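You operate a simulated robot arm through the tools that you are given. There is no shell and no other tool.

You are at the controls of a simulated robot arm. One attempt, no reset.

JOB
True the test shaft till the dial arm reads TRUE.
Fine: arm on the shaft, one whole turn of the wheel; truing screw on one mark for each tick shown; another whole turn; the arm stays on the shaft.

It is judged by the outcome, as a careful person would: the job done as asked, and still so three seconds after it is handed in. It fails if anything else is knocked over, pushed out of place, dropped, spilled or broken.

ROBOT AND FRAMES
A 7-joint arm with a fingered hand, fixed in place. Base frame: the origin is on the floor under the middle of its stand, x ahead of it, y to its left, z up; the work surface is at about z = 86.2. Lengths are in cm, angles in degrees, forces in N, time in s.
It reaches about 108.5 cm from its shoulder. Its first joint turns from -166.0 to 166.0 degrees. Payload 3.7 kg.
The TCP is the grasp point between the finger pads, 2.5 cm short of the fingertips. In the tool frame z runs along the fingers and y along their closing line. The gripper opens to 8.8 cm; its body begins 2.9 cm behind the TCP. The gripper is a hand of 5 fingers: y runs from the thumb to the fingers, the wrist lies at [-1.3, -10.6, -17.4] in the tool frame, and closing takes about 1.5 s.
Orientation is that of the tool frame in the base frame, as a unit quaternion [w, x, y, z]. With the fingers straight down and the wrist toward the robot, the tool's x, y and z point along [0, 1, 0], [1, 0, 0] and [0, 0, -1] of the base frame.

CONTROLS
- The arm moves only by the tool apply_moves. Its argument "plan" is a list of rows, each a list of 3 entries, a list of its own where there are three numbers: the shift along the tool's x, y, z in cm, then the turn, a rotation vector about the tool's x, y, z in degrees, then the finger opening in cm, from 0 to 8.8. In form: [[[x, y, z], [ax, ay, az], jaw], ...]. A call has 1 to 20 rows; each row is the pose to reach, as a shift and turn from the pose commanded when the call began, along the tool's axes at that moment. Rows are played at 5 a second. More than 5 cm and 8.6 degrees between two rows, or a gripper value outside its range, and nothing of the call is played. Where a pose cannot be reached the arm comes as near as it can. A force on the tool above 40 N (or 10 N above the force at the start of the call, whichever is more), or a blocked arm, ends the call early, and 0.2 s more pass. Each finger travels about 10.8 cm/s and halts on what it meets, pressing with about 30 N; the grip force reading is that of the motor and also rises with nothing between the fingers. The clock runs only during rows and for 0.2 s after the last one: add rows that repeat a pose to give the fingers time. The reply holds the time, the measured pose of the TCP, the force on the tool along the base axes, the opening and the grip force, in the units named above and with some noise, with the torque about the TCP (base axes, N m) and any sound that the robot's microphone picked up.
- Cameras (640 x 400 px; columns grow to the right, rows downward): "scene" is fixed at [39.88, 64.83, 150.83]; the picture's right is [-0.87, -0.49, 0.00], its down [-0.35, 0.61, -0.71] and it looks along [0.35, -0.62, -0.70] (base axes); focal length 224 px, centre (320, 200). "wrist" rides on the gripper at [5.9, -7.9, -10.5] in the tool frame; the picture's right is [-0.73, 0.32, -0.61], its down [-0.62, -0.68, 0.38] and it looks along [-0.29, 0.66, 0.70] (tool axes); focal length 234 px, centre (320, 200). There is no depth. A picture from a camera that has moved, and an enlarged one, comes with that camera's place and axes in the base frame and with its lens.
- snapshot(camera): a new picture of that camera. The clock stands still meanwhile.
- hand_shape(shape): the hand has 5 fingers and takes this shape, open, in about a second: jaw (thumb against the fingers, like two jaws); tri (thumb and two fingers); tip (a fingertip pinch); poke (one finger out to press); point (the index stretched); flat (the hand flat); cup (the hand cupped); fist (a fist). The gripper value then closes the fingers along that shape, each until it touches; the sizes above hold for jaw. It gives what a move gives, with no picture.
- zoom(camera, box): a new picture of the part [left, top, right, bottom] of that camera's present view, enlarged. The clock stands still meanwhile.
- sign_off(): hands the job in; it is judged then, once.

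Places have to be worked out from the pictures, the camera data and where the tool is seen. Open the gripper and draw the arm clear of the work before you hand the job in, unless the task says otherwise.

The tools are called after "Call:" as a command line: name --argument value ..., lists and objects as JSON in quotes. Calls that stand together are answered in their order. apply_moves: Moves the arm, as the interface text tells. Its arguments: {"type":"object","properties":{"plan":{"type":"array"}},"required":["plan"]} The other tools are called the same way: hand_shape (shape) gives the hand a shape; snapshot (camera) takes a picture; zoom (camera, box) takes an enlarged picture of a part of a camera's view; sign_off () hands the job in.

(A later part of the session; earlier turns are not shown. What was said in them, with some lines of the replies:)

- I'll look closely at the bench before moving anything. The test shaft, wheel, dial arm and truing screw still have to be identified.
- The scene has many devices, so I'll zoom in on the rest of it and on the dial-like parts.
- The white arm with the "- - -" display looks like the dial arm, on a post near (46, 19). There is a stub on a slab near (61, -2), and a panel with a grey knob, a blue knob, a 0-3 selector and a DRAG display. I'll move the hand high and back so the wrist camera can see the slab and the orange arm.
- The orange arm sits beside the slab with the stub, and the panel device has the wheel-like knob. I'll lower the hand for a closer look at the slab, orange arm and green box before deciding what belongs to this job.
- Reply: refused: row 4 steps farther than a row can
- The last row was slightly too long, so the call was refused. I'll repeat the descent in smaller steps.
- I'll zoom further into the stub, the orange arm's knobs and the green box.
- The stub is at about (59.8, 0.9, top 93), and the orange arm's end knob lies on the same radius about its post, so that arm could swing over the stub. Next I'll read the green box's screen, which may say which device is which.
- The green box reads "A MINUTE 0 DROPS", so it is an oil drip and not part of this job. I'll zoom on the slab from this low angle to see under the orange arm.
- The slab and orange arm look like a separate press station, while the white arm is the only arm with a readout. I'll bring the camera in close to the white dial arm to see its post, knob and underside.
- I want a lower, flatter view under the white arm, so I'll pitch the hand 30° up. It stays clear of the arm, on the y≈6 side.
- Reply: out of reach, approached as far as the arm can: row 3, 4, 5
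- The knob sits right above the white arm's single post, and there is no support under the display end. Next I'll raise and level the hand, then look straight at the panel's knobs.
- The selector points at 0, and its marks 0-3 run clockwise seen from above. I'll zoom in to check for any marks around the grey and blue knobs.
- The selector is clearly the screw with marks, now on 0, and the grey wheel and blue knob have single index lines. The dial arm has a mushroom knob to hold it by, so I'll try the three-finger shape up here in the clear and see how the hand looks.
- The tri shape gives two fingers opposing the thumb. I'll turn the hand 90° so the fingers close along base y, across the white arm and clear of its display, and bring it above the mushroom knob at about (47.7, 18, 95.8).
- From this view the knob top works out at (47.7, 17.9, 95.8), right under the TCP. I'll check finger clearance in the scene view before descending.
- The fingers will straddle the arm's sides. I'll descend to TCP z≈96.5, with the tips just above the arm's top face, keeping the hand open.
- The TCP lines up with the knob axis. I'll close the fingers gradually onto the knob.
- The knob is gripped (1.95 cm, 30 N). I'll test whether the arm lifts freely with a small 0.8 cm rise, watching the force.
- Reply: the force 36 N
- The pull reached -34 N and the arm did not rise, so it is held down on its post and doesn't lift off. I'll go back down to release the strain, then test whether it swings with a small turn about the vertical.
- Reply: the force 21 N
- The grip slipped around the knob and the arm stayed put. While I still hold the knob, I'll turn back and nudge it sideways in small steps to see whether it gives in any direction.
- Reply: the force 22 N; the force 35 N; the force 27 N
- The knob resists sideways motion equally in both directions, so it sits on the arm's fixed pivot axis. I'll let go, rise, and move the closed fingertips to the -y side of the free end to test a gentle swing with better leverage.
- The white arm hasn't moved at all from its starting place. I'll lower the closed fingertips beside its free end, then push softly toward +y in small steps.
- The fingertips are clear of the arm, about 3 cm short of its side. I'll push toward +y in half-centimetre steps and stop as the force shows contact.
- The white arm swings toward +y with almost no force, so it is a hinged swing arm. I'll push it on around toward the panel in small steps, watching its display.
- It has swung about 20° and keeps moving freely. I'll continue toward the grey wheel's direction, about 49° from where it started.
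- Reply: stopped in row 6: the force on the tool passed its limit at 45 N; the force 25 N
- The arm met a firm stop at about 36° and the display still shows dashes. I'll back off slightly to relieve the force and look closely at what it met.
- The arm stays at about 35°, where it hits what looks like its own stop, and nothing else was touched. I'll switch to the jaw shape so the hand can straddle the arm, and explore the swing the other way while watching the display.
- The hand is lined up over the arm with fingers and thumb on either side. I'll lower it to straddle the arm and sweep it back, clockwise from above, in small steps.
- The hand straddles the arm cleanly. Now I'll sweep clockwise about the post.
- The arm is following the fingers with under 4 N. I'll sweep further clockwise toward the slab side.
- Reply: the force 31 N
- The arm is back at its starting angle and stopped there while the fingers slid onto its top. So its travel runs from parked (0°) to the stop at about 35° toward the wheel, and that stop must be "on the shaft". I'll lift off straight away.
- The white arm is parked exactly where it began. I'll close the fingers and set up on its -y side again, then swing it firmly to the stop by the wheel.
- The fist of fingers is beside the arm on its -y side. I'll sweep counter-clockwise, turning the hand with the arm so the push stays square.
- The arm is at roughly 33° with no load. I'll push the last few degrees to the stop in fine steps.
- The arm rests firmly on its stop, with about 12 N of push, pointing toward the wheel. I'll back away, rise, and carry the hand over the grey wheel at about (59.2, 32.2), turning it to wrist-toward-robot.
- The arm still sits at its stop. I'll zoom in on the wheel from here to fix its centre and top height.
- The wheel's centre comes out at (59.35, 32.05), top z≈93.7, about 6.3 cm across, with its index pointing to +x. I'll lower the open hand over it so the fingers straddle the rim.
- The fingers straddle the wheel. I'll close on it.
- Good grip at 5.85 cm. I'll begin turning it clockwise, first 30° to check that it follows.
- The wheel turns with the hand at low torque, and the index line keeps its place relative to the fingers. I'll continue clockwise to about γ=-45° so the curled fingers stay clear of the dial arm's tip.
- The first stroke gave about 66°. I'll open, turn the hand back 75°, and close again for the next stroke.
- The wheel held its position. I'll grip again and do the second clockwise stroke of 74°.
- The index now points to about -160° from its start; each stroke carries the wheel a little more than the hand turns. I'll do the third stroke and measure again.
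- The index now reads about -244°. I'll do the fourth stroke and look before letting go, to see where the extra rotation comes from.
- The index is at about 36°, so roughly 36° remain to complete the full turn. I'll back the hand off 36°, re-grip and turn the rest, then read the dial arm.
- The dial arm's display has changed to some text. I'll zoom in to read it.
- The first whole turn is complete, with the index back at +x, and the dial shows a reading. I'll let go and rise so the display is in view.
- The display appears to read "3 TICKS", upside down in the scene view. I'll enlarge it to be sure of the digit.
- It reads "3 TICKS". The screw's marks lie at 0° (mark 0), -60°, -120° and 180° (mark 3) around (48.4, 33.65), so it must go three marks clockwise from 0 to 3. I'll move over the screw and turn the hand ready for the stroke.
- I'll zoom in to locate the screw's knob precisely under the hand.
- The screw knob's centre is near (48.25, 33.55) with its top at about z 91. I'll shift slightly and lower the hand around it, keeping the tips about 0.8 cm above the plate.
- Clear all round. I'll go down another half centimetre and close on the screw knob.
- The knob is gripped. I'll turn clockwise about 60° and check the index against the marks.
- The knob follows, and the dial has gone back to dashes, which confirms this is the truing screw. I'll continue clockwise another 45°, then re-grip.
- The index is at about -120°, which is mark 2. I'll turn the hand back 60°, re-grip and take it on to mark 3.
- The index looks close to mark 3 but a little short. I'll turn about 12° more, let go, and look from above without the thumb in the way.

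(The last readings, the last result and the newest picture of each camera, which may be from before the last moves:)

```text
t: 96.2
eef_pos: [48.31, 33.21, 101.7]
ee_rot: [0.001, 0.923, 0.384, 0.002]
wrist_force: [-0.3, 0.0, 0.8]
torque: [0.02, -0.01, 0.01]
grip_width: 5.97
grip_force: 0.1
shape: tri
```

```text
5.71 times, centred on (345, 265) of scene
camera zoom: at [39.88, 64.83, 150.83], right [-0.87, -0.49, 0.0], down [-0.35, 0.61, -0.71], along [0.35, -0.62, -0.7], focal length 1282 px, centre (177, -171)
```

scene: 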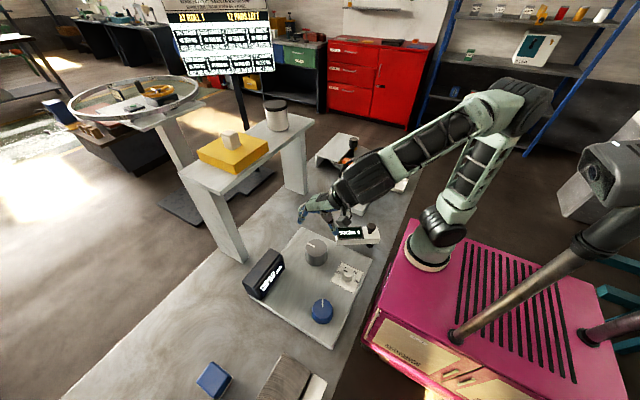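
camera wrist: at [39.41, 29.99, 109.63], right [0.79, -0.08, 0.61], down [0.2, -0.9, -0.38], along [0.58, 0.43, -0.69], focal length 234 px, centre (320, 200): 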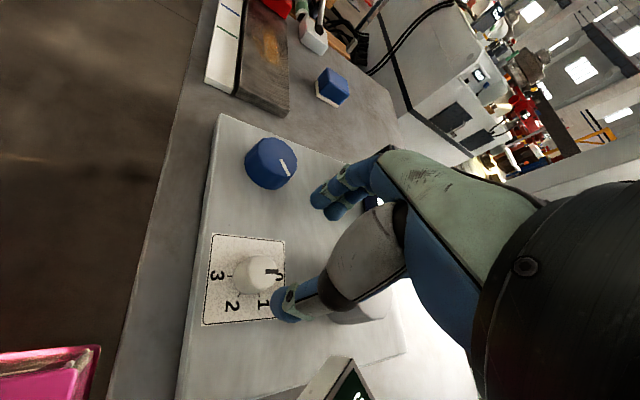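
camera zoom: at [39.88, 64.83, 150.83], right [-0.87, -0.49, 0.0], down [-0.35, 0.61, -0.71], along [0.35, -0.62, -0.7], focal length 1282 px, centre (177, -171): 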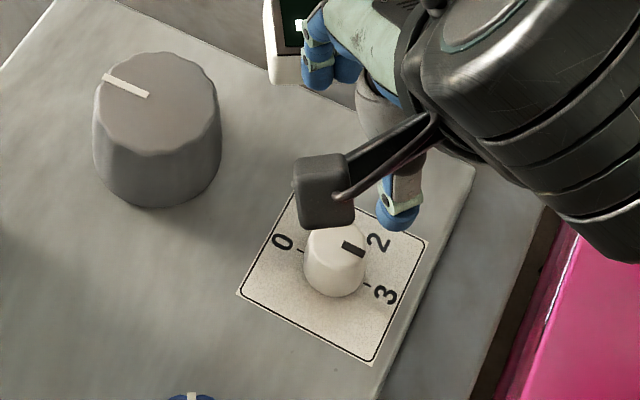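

The index lines up with mark 3, within a couple of degrees in both views. Next is the second whole turn: I'll carry the hand back over the grey wheel at the start-of-stroke angle.

Call:
apply_moves --plan '[[[0, 0, -3.4], [0, 0, 0], 7], [[0.7, 0.86, -3.4], [0, 0, -7.4], 8.8], [[1.4, 1.73, -3.4], [0, 0, -14.8], 8.8], [[2.1, 2.59, -3.4], [0, 0, -22.2], 8.8], [[2.8, 3.46, -3.4], [0, 0, -29.6], 8.8], [[3.5, 4.32, -3.4], [0, 0, -37], 8.8], [[4.2, 5.18, -3.4], [0, 0, -44.4], 8.8], [[4.9, 6.05, -3.4], [0, 0, -51.8], 8.8], [[5.6, 6.91, -3.4], [0, 0, -59.2], 8.8], [[6.3, 7.78, -3.4], [0, 0, -66.6], 8.8], [[7.0, 8.64, -3.4], [0, 0, -74], 8.8], [[7.0, 8.64, -3.4], [0, 0, -74], 8.8]]'

Call:
zoom --camera "scene" --box '[280, 190, 400, 300]'

Call:
zoom --camera "wrist" --box '[160, 180, 360, 400]'

```text
t: 98.8
eef_pos: [59.44, 32.25, 105.13]
ee_rot: [0.002, 0.506, 0.863, 0.0]
wrist_force: [-0.1, 0.2, -0.1]
torque: [0.0, -0.01, 0.01]
grip_width: 8.77
grip_force: 0.1
shape: tri
```

```text
3.64 times, centred on (340, 245) of scene
camera zoom: at [39.88, 64.83, 150.83], right [-0.87, -0.49, 0.0], down [-0.35, 0.61, -0.71], along [0.35, -0.62, -0.7], focal length 816 px, centre (247, 36)
```

zoom: 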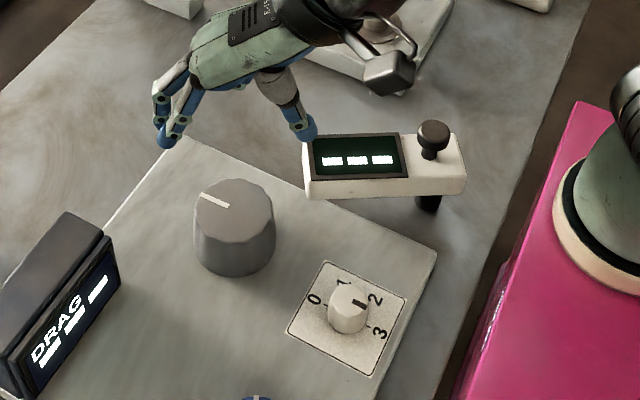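

```text
1.82 times, centred on (260, 290) of wrist
camera zoom: at [49.67, 33.45, 115.58], right [0.63, -0.47, 0.61], down [-0.29, -0.88, -0.38], along [0.72, 0.07, -0.69], focal length 426 px, centre (429, 36)
```

zoom: 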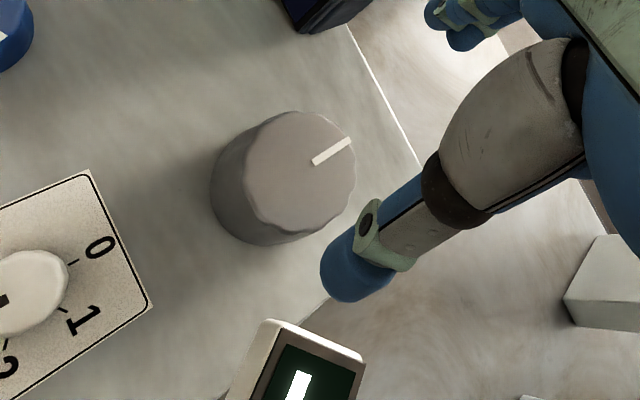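

Before gripping the wheel I'll check the truing screw's index in this unobstructed view.

Call:
zoom --camera "scene" --box '[325, 255, 375, 295]'

Call:
zoom --camera "scene" --box '[320, 215, 390, 260]'

```text
10.00 times, centred on (350, 275) of scene
camera zoom: at [39.88, 64.83, 150.83], right [-0.87, -0.49, 0.0], down [-0.35, 0.61, -0.71], along [0.35, -0.62, -0.7], focal length 2244 px, centre (20, -550)
```

zoom: 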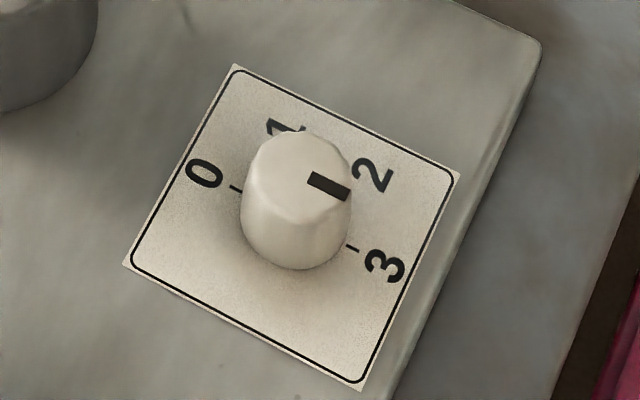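

```text
8.89 times, centred on (355, 238) of scene
camera zoom: at [39.88, 64.83, 150.83], right [-0.87, -0.49, 0.0], down [-0.35, 0.61, -0.71], along [0.35, -0.62, -0.7], focal length 1994 px, centre (9, -133)
```

zoom: 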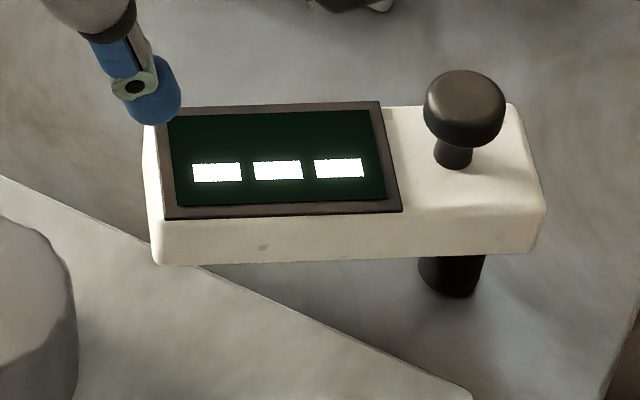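

The screw is on mark 3 and the dial arm is still against its stop. I'll lower over the wheel and start the second whole turn, using the same strokes as before.

Call:
apply_moves --plan '[[[-0.13, -0.18, 3], [0, 0, 0], 8.8], [[-0.13, -0.18, 6], [0, 0, 0], 8.8], [[-0.13, -0.18, 9], [0, 0, 0], 8.8], [[-0.13, -0.18, 11], [0, 0, 0], 8.8], [[-0.13, -0.18, 12], [0, 0, 0], 8.8], [[-0.13, -0.18, 12], [0, 0, 0], 7], [[-0.13, -0.18, 12], [0, 0, 0], 5.5], [[-0.13, -0.18, 12], [0, 0, 0], 4.5], [[-0.13, -0.18, 12], [0, 0, 0], 4.5]]'

Call:
zoom --camera "wrist" --box '[160, 130, 400, 370]'

```text
t: 100.8
eef_pos: [59.32, 32.06, 93.21]
ee_rot: [0.002, 0.506, 0.862, 0.0]
wrist_force: [-0.2, 1.5, 0.1]
torque: [0.02, -0.03, 0.04]
grip_width: 5.8
grip_force: 29.6
shape: tri
```

```text
1.67 times, centred on (280, 250) of wrist
camera zoom: at [49.54, 33.22, 103.6], right [0.63, -0.48, 0.61], down [-0.29, -0.88, -0.38], along [0.72, 0.07, -0.69], focal length 390 px, centre (387, 117)
```

zoom: 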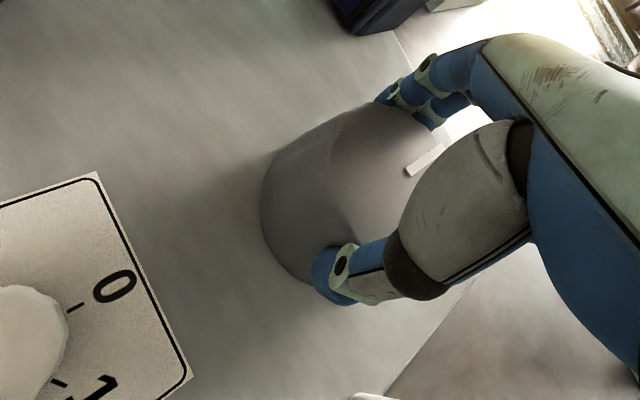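

The wheel is gripped well. I'll make the first clockwise stroke of the second turn and then return the hand.

Call:
apply_moves --plan '[[[0, 0, 0], [0, 0, 7.4], 4.5], [[0, 0, 0], [0, 0, 14.8], 4.5], [[0, 0, 0], [0, 0, 22.2], 4.5], [[0, 0, 0], [0, 0, 29.6], 4.5], [[0, 0, 0], [0, 0, 37], 4.5], [[0, 0, 0], [0, 0, 44.4], 4.5], [[0, 0, 0], [0, 0, 51.8], 4.5], [[0, 0, 0], [0, 0, 59.2], 4.5], [[0, 0, 0], [0, 0, 66.6], 4.5], [[0, 0, 0], [0, 0, 74], 4.5], [[0, 0, 0], [0, 0, 74], 4.5]]'

Call:
apply_moves --plan '[[[0, 0, 0], [0, 0, 0], 6.5], [[0, 0, 0], [0, 0, 0], 8.8], [[0, 0, 0], [0, 0, 0], 8.8], [[0, 0, 0], [0, 0, -8], 8.8], [[0, 0, 0], [0, 0, -16], 8.8], [[0, 0, 0], [0, 0, -24], 8.8], [[0, 0, 0], [0, 0, -32], 8.8], [[0, 0, 0], [0, 0, -40], 8.8], [[0, 0, 0], [0, 0, -48], 8.8], [[0, 0, 0], [0, 0, -56], 8.8], [[0, 0, 0], [0, 0, -64], 8.8], [[0, 0, 0], [0, 0, -72], 8.8], [[0, 0, 0], [0, 0, -74], 8.8], [[0, 0, 0], [0, 0, -74], 8.8]]'

Call:
zoom --camera "scene" --box '[250, 180, 390, 300]'

```text
t: 103.2
eef_pos: [59.36, 32.02, 92.97]
ee_rot: [0.001, 0.923, 0.384, 0.002]
wrist_force: [12.2, 11.0, 9.3]
torque: [0.13, -0.28, 0.16]
grip_width: 5.68
grip_force: 30.4
shape: tri
```

```text
t: 106.2
eef_pos: [59.26, 31.97, 93.05]
ee_rot: [0.003, 0.505, 0.863, 0.001]
wrist_force: [0.0, 0.3, 0.7]
torque: [0.0, -0.02, -0.01]
grip_width: 8.76
grip_force: 0.0
shape: tri
```

```text
3.33 times, centred on (320, 240) of scene
camera zoom: at [39.88, 64.83, 150.83], right [-0.87, -0.49, 0.0], down [-0.35, 0.61, -0.71], along [0.35, -0.62, -0.7], focal length 748 px, centre (320, 67)
```

zoom: 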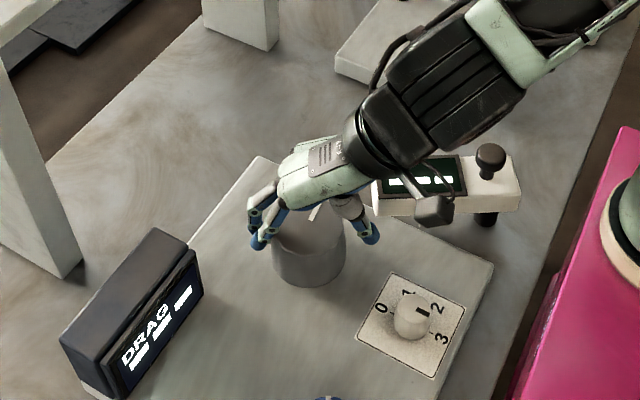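

The first stroke went as before, with the index now near -85°. I'll do the second and third strokes.

Call:
apply_moves --plan '[[[0, 0, 0], [0, 0, 0], 7], [[0, 0, 0], [0, 0, 0], 5.5], [[0, 0, 0], [0, 0, 0], 4.5], [[0, 0, 0], [0, 0, 0], 4.5], [[0, 0, 0], [0, 0, 7.4], 4.5], [[0, 0, 0], [0, 0, 14.8], 4.5], [[0, 0, 0], [0, 0, 22.2], 4.5], [[0, 0, 0], [0, 0, 29.6], 4.5], [[0, 0, 0], [0, 0, 37], 4.5], [[0, 0, 0], [0, 0, 44.4], 4.5], [[0, 0, 0], [0, 0, 51.8], 4.5], [[0, 0, 0], [0, 0, 59.2], 4.5], [[0, 0, 0], [0, 0, 66.6], 4.5], [[0, 0, 0], [0, 0, 74], 4.5], [[0, 0, 0], [0, 0, 74], 4.5]]'

Call:
apply_moves --plan '[[[0, 0, 0], [0, 0, 0], 6.5], [[0, 0, 0], [0, 0, 0], 8.8], [[0, 0, 0], [0, 0, 0], 8.8], [[0, 0, 0], [0, 0, -8], 8.8], [[0, 0, 0], [0, 0, -16], 8.8], [[0, 0, 0], [0, 0, -24], 8.8], [[0, 0, 0], [0, 0, -32], 8.8], [[0, 0, 0], [0, 0, -40], 8.8], [[0, 0, 0], [0, 0, -48], 8.8], [[0, 0, 0], [0, 0, -56], 8.8], [[0, 0, 0], [0, 0, -64], 8.8], [[0, 0, 0], [0, 0, -72], 8.8], [[0, 0, 0], [0, 0, -74], 8.8], [[0, 0, 0], [0, 0, -74], 8.8]]'

Call:
zoom --camera "scene" --box '[250, 180, 390, 300]'

```text
t: 109.4
eef_pos: [59.22, 32.06, 93.04]
ee_rot: [0.001, 0.924, 0.383, 0.001]
wrist_force: [12.7, 13.0, -1.5]
torque: [0.21, -0.17, 0.1]
grip_width: 5.71
grip_force: 29.5
shape: tri
```

```text
t: 112.4
eef_pos: [59.48, 32.04, 93.03]
ee_rot: [0.002, 0.506, 0.862, 0.001]
wrist_force: [-0.2, 0.4, 0.0]
torque: [0.0, 0.01, 0.0]
grip_width: 8.75
grip_force: 0.1
shape: tri
```

```text
3.33 times, centred on (320, 240) of scene
camera zoom: at [39.88, 64.83, 150.83], right [-0.87, -0.49, 0.0], down [-0.35, 0.61, -0.71], along [0.35, -0.62, -0.7], focal length 748 px, centre (320, 67)
```

zoom: 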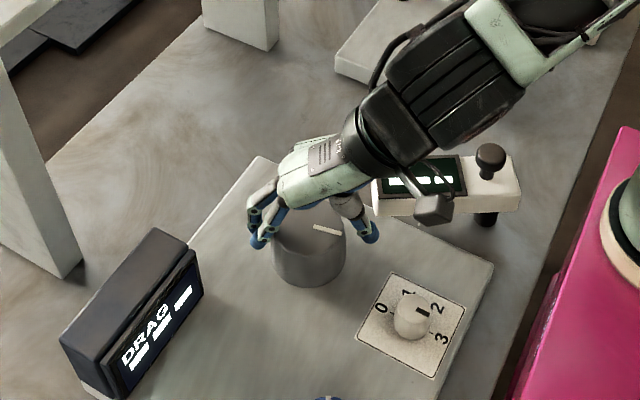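

The index is at about -165°. I'll do the third stroke.

Call:
apply_moves --plan '[[[0, 0, 0], [0, 0, 0], 7], [[0, 0, 0], [0, 0, 0], 5.5], [[0, 0, 0], [0, 0, 0], 4.5], [[0, 0, 0], [0, 0, 0], 4.5], [[0, 0, 0], [0, 0, 7.4], 4.5], [[0, 0, 0], [0, 0, 14.8], 4.5], [[0, 0, 0], [0, 0, 22.2], 4.5], [[0, 0, 0], [0, 0, 29.6], 4.5], [[0, 0, 0], [0, 0, 37], 4.5], [[0, 0, 0], [0, 0, 44.4], 4.5], [[0, 0, 0], [0, 0, 51.8], 4.5], [[0, 0, 0], [0, 0, 59.2], 4.5], [[0, 0, 0], [0, 0, 66.6], 4.5], [[0, 0, 0], [0, 0, 74], 4.5], [[0, 0, 0], [0, 0, 74], 4.5]]'

Call:
apply_moves --plan '[[[0, 0, 0], [0, 0, 0], 6.5], [[0, 0, 0], [0, 0, 0], 8.8], [[0, 0, 0], [0, 0, 0], 8.8], [[0, 0, 0], [0, 0, -8], 8.8], [[0, 0, 0], [0, 0, -16], 8.8], [[0, 0, 0], [0, 0, -24], 8.8], [[0, 0, 0], [0, 0, -32], 8.8], [[0, 0, 0], [0, 0, -40], 8.8], [[0, 0, 0], [0, 0, -48], 8.8], [[0, 0, 0], [0, 0, -56], 8.8], [[0, 0, 0], [0, 0, -64], 8.8], [[0, 0, 0], [0, 0, -72], 8.8], [[0, 0, 0], [0, 0, -74], 8.8], [[0, 0, 0], [0, 0, -74], 8.8]]'

Call:
zoom --camera "scene" --box '[250, 180, 390, 300]'

```text
t: 115.6
eef_pos: [59.4, 32.1, 93.0]
ee_rot: [0.001, 0.924, 0.383, 0.001]
wrist_force: [13.6, 10.2, 10.1]
torque: [0.17, -0.29, 0.1]
grip_width: 5.78
grip_force: 30.0
shape: tri
```

```text
t: 118.6
eef_pos: [59.37, 32.13, 93.05]
ee_rot: [0.003, 0.506, 0.863, 0.001]
wrist_force: [-0.3, -0.3, 0.2]
torque: [0.01, 0.02, 0.03]
grip_width: 8.74
grip_force: 0.1
shape: tri
```

```text
3.33 times, centred on (320, 240) of scene
camera zoom: at [39.88, 64.83, 150.83], right [-0.87, -0.49, 0.0], down [-0.35, 0.61, -0.71], along [0.35, -0.62, -0.7], focal length 748 px, centre (320, 67)
```

zoom: 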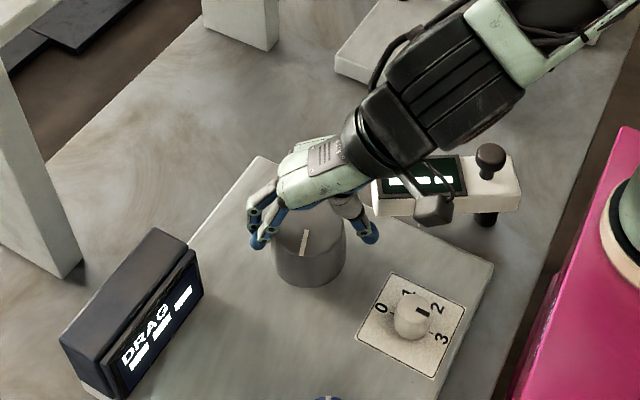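

The index is at about -251°. I'll do the fourth stroke, then let go and look.

Call:
apply_moves --plan '[[[0, 0, 0], [0, 0, 0], 7], [[0, 0, 0], [0, 0, 0], 5.5], [[0, 0, 0], [0, 0, 0], 4.5], [[0, 0, 0], [0, 0, 0], 4.5], [[0, 0, 0], [0, 0, 7.4], 4.5], [[0, 0, 0], [0, 0, 14.8], 4.5], [[0, 0, 0], [0, 0, 22.2], 4.5], [[0, 0, 0], [0, 0, 29.6], 4.5], [[0, 0, 0], [0, 0, 37], 4.5], [[0, 0, 0], [0, 0, 44.4], 4.5], [[0, 0, 0], [0, 0, 51.8], 4.5], [[0, 0, 0], [0, 0, 59.2], 4.5], [[0, 0, 0], [0, 0, 66.6], 4.5], [[0, 0, 0], [0, 0, 74], 4.5], [[0, 0, 0], [0, 0, 74], 4.5]]'

Call:
apply_moves --plan '[[[0, 0, 0], [0, 0, 0], 6.5], [[0, 0, 0], [0, 0, 0], 8.8], [[0, 0, 0], [0, 0, 0], 8.8]]'

Call:
zoom --camera "wrist" --box '[160, 130, 400, 370]'

Call:
zoom --camera "wrist" --box '[380, 260, 480, 390]'

```text
t: 121.8
eef_pos: [59.28, 31.95, 92.96]
ee_rot: [0.001, 0.923, 0.384, 0.001]
wrist_force: [11.5, 11.7, 5.6]
torque: [0.12, -0.25, 0.11]
grip_width: 5.71
grip_force: 30.2
shape: tri
```

```text
t: 122.6
eef_pos: [59.28, 32.07, 93.03]
ee_rot: [0.002, 0.923, 0.384, 0.001]
wrist_force: [-0.4, 0.0, 0.4]
torque: [-0.02, -0.02, 0.0]
grip_width: 8.77
grip_force: 0.1
shape: tri
```

```text
1.67 times, centred on (280, 250) of wrist
camera zoom: at [57.74, 41.61, 103.51], right [-0.28, -0.74, 0.61], down [-0.92, 0.04, -0.39], along [0.26, -0.67, -0.69], focal length 390 px, centre (387, 117)
```

zoom: 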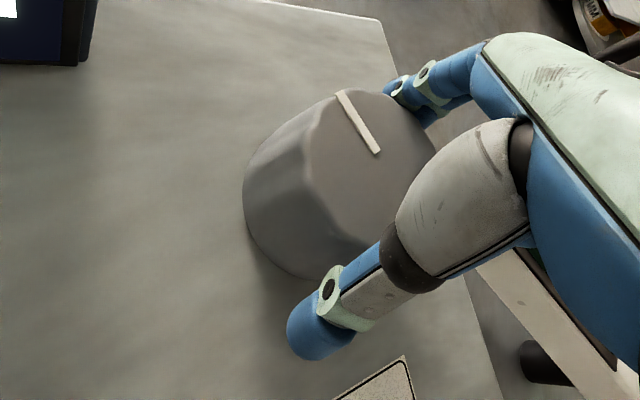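

```text
3.08 times, centred on (430, 325) of wrist
camera zoom: at [57.74, 41.61, 103.51], right [-0.28, -0.74, 0.61], down [-0.92, 0.04, -0.39], along [0.26, -0.67, -0.69], focal length 720 px, centre (-18, -185)
```

zoom: 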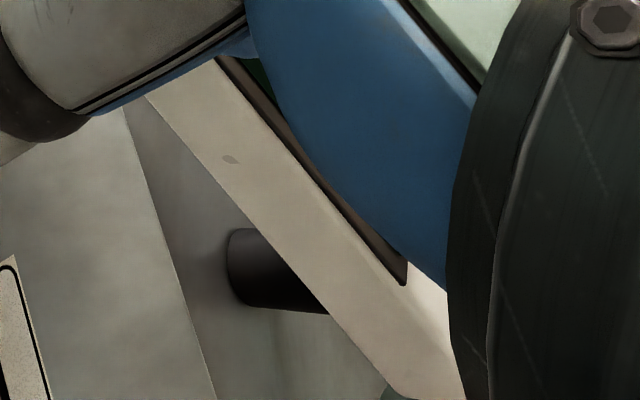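

About 20° remain. I'll back the hand off 32°, re-grip and complete the turn with a touch over.

Call:
apply_moves --plan '[[[0, 0, 0], [0, 0, -8], 8.8], [[0, 0, 0], [0, 0, -16], 8.8], [[0, 0, 0], [0, 0, -24], 8.8], [[0, 0, 0], [0, 0, -32], 8.8], [[0, 0, 0], [0, 0, -32], 7], [[0, 0, 0], [0, 0, -32], 5.5], [[0, 0, 0], [0, 0, -32], 4.5], [[0, 0, 0], [0, 0, -32], 4.5], [[0, 0, 0], [0, 0, -26], 4.5], [[0, 0, 0], [0, 0, -20], 4.5], [[0, 0, 0], [0, 0, -14], 4.5], [[0, 0, 0], [0, 0, -8], 4.5], [[0, 0, 0], [0, 0, -8], 4.5]]'

Call:
zoom --camera "wrist" --box '[160, 130, 400, 370]'

Call:
zoom --camera "wrist" --box '[380, 260, 480, 390]'

```text
t: 125.4
eef_pos: [59.33, 32.06, 93.06]
ee_rot: [0.002, 0.894, 0.448, 0.002]
wrist_force: [2.6, 5.3, 7.4]
torque: [0.02, -0.08, 0.2]
grip_width: 5.76
grip_force: 30.2
shape: tri
```

```text
1.67 times, centred on (280, 250) of wrist
camera zoom: at [56.47, 41.43, 103.56], right [-0.18, -0.77, 0.61], down [-0.92, -0.09, -0.39], along [0.35, -0.63, -0.69], focal length 390 px, centre (387, 117)
```

zoom: 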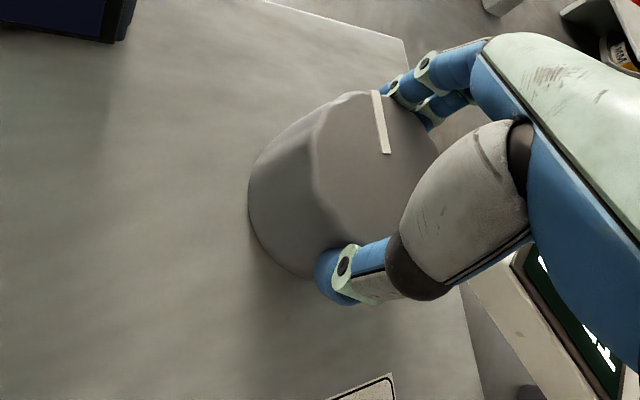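

```text
3.08 times, centred on (430, 325) of wrist
camera zoom: at [56.47, 41.43, 103.56], right [-0.18, -0.77, 0.61], down [-0.92, -0.09, -0.39], along [0.35, -0.63, -0.69], focal length 720 px, centre (-18, -185)
```

zoom: 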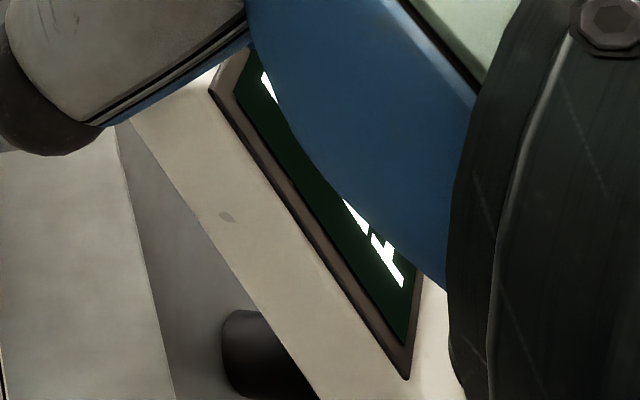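

The display now begins with a "T". The index is back at the start, with a full turn done. I'll release gently and rise to read it.

Call:
apply_moves --plan '[[[0, 0, 0], [0, 0, 0], 6.5], [[0, 0, 0], [0, 0, 0], 8.8], [[0, 0, 0], [0, 0, 0], 8.8], [[0, 0, -4], [0, 0, 0], 8.8], [[0, 0, -8], [0, 0, 0], 8.8], [[0, 0, -12], [0, 0, 0], 8.8], [[0, 0, -12], [0, 0, -8], 8.8], [[0, 0, -12], [0, 0, -16], 8.8], [[0, 0, -12], [0, 0, -24], 8.8], [[0, 0, -12], [0, 0, -32], 8.8], [[0, 0, -12], [0, 0, -32], 8.8]]'

Call:
zoom --camera "scene" --box '[290, 190, 400, 290]'

Call:
zoom --camera "scene" --box '[330, 215, 395, 255]'

```text
t: 127.8
eef_pos: [59.18, 32.07, 105.12]
ee_rot: [0.002, 0.736, 0.677, 0.001]
wrist_force: [0.5, 0.1, -0.3]
torque: [0.01, 0.0, -0.02]
grip_width: 8.79
grip_force: 0.0
shape: tri
```

```text
4.00 times, centred on (345, 240) of scene
camera zoom: at [39.88, 64.83, 150.83], right [-0.87, -0.49, 0.0], down [-0.35, 0.61, -0.71], along [0.35, -0.62, -0.7], focal length 897 px, centre (220, 40)
```

zoom: 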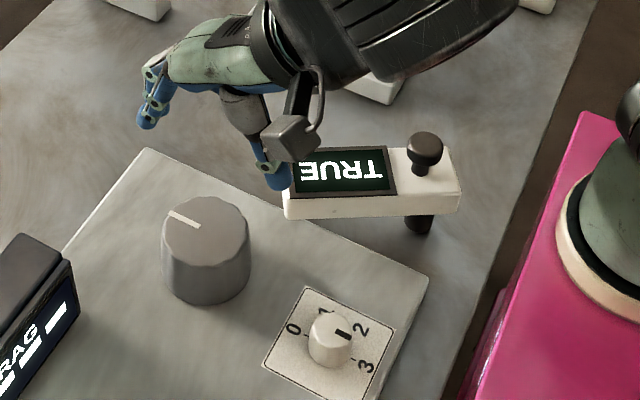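

```text
9.85 times, centred on (362, 235) of scene
camera zoom: at [39.88, 64.83, 150.83], right [-0.87, -0.49, 0.0], down [-0.35, 0.61, -0.71], along [0.35, -0.62, -0.7], focal length 2209 px, centre (-98, -145)
```

zoom: 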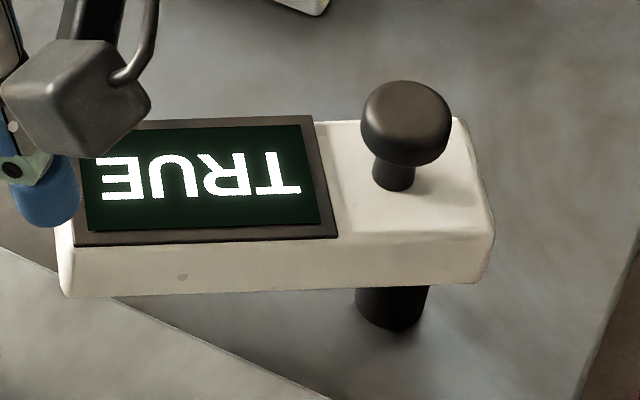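

The dial arm reads TRUE, with the screw on mark 3 and the arm still on its stop. I'll draw the hand up and clear of the work, then check the whole scene before handing in.

Call:
apply_moves --plan '[[[0, 0, -4.5], [0, 0, 0], 8.8], [[0, 0, -9], [0, 0, 0], 8.8], [[0, 0, -13.5], [0, 0, 0], 8.8], [[0, 0, -18], [0, 0, 0], 8.8], [[-3, -3, -20], [0, 0, 0], 8.8], [[-6, -6, -22], [0, 0, 0], 8.8], [[-9, -9, -22], [0, 0, 0], 8.8], [[-12, -12, -22], [0, 0, 0], 8.8], [[-12, -12, -22], [0, 0, 0], 8.8], [[-12, -12, -22], [0, 0, 0], 8.8]]'

Call:
snapshot --camera "scene"

Call:
zoom --camera "scene" --box '[240, 130, 440, 350]'

Call:
snapshot --camera "wrist"

```text
t: 130.0
eef_pos: [46.15, 21.3, 126.81]
ee_rot: [0.002, 0.736, 0.677, 0.0]
wrist_force: [0.9, 0.5, 0.3]
torque: [0.01, -0.01, 0.01]
grip_width: 8.77
grip_force: 0.1
shape: tri
```

```text
taken
```

scene: 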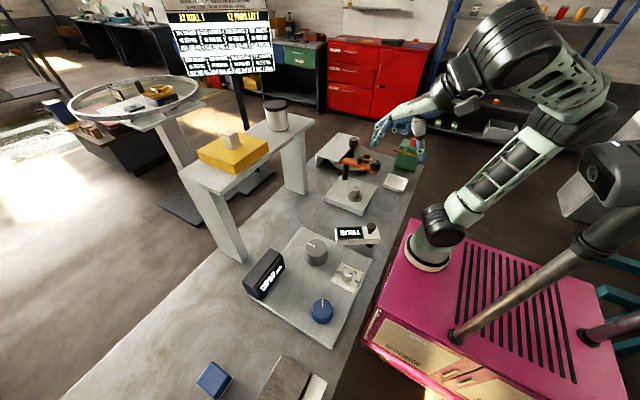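

```text
1.82 times, centred on (340, 240) of scene
camera zoom: at [39.88, 64.83, 150.83], right [-0.87, -0.49, 0.0], down [-0.35, 0.61, -0.71], along [0.35, -0.62, -0.7], focal length 408 px, centre (284, 127)
```

zoom: 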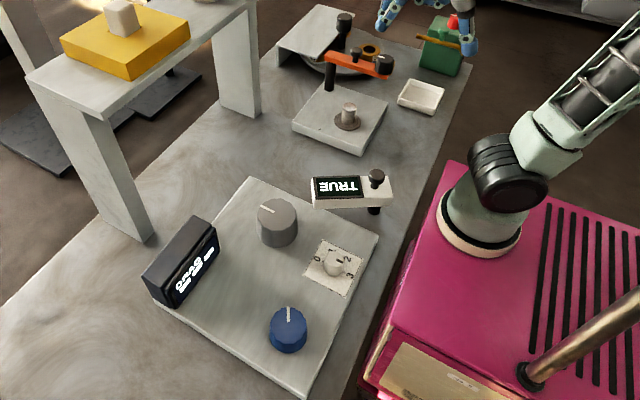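

```text
taken
camera wrist: at [38.66, 27.64, 137.31], right [0.26, -0.75, 0.61], down [-0.73, -0.57, -0.39], along [0.63, -0.34, -0.69], focal length 234 px, centre (320, 200)
```

wrist: 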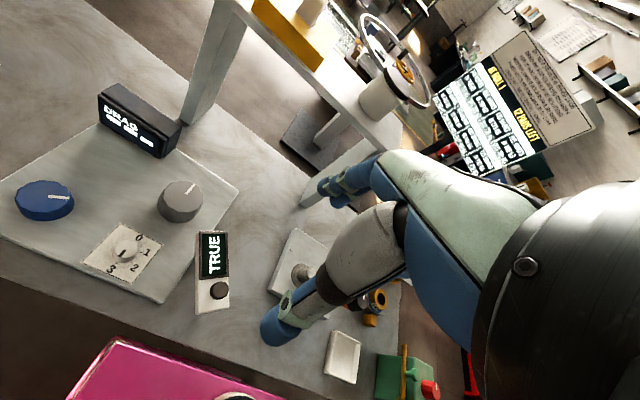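

From two cameras the dial arm reads TRUE and sits against its stop on the shaft, and the truing screw is on mark 3. Nothing else has moved: orange arm, blue knob, tray, green box and DRAG panel are all as they were. The hand is open and clear, so I'm handing the job in.

Call:
sign_off

```text
The job is handed in.
```

The test shaft is trued: the dial arm reads TRUE and is still on the shaft, and I've handed the job in.

- **First turn:** with the dial arm swung onto the shaft, one whole turn of the grey wheel gave a reading of 3 TICKS.
- **Truing screw:** I moved it three marks, from 0 to 3.
- **Second turn:** after another whole turn the dial read TRUE, and it still did once the hand was clear.

To find out how the dial arm moved, I pulled up on its knob (about 34 N) and swung it to each end of its travel. One push against its stop reached 45 N. The arm showed no damage and worked normally afterwards.

In the last pictures nothing else on the bench had moved, and the hand was open and clear of the work.
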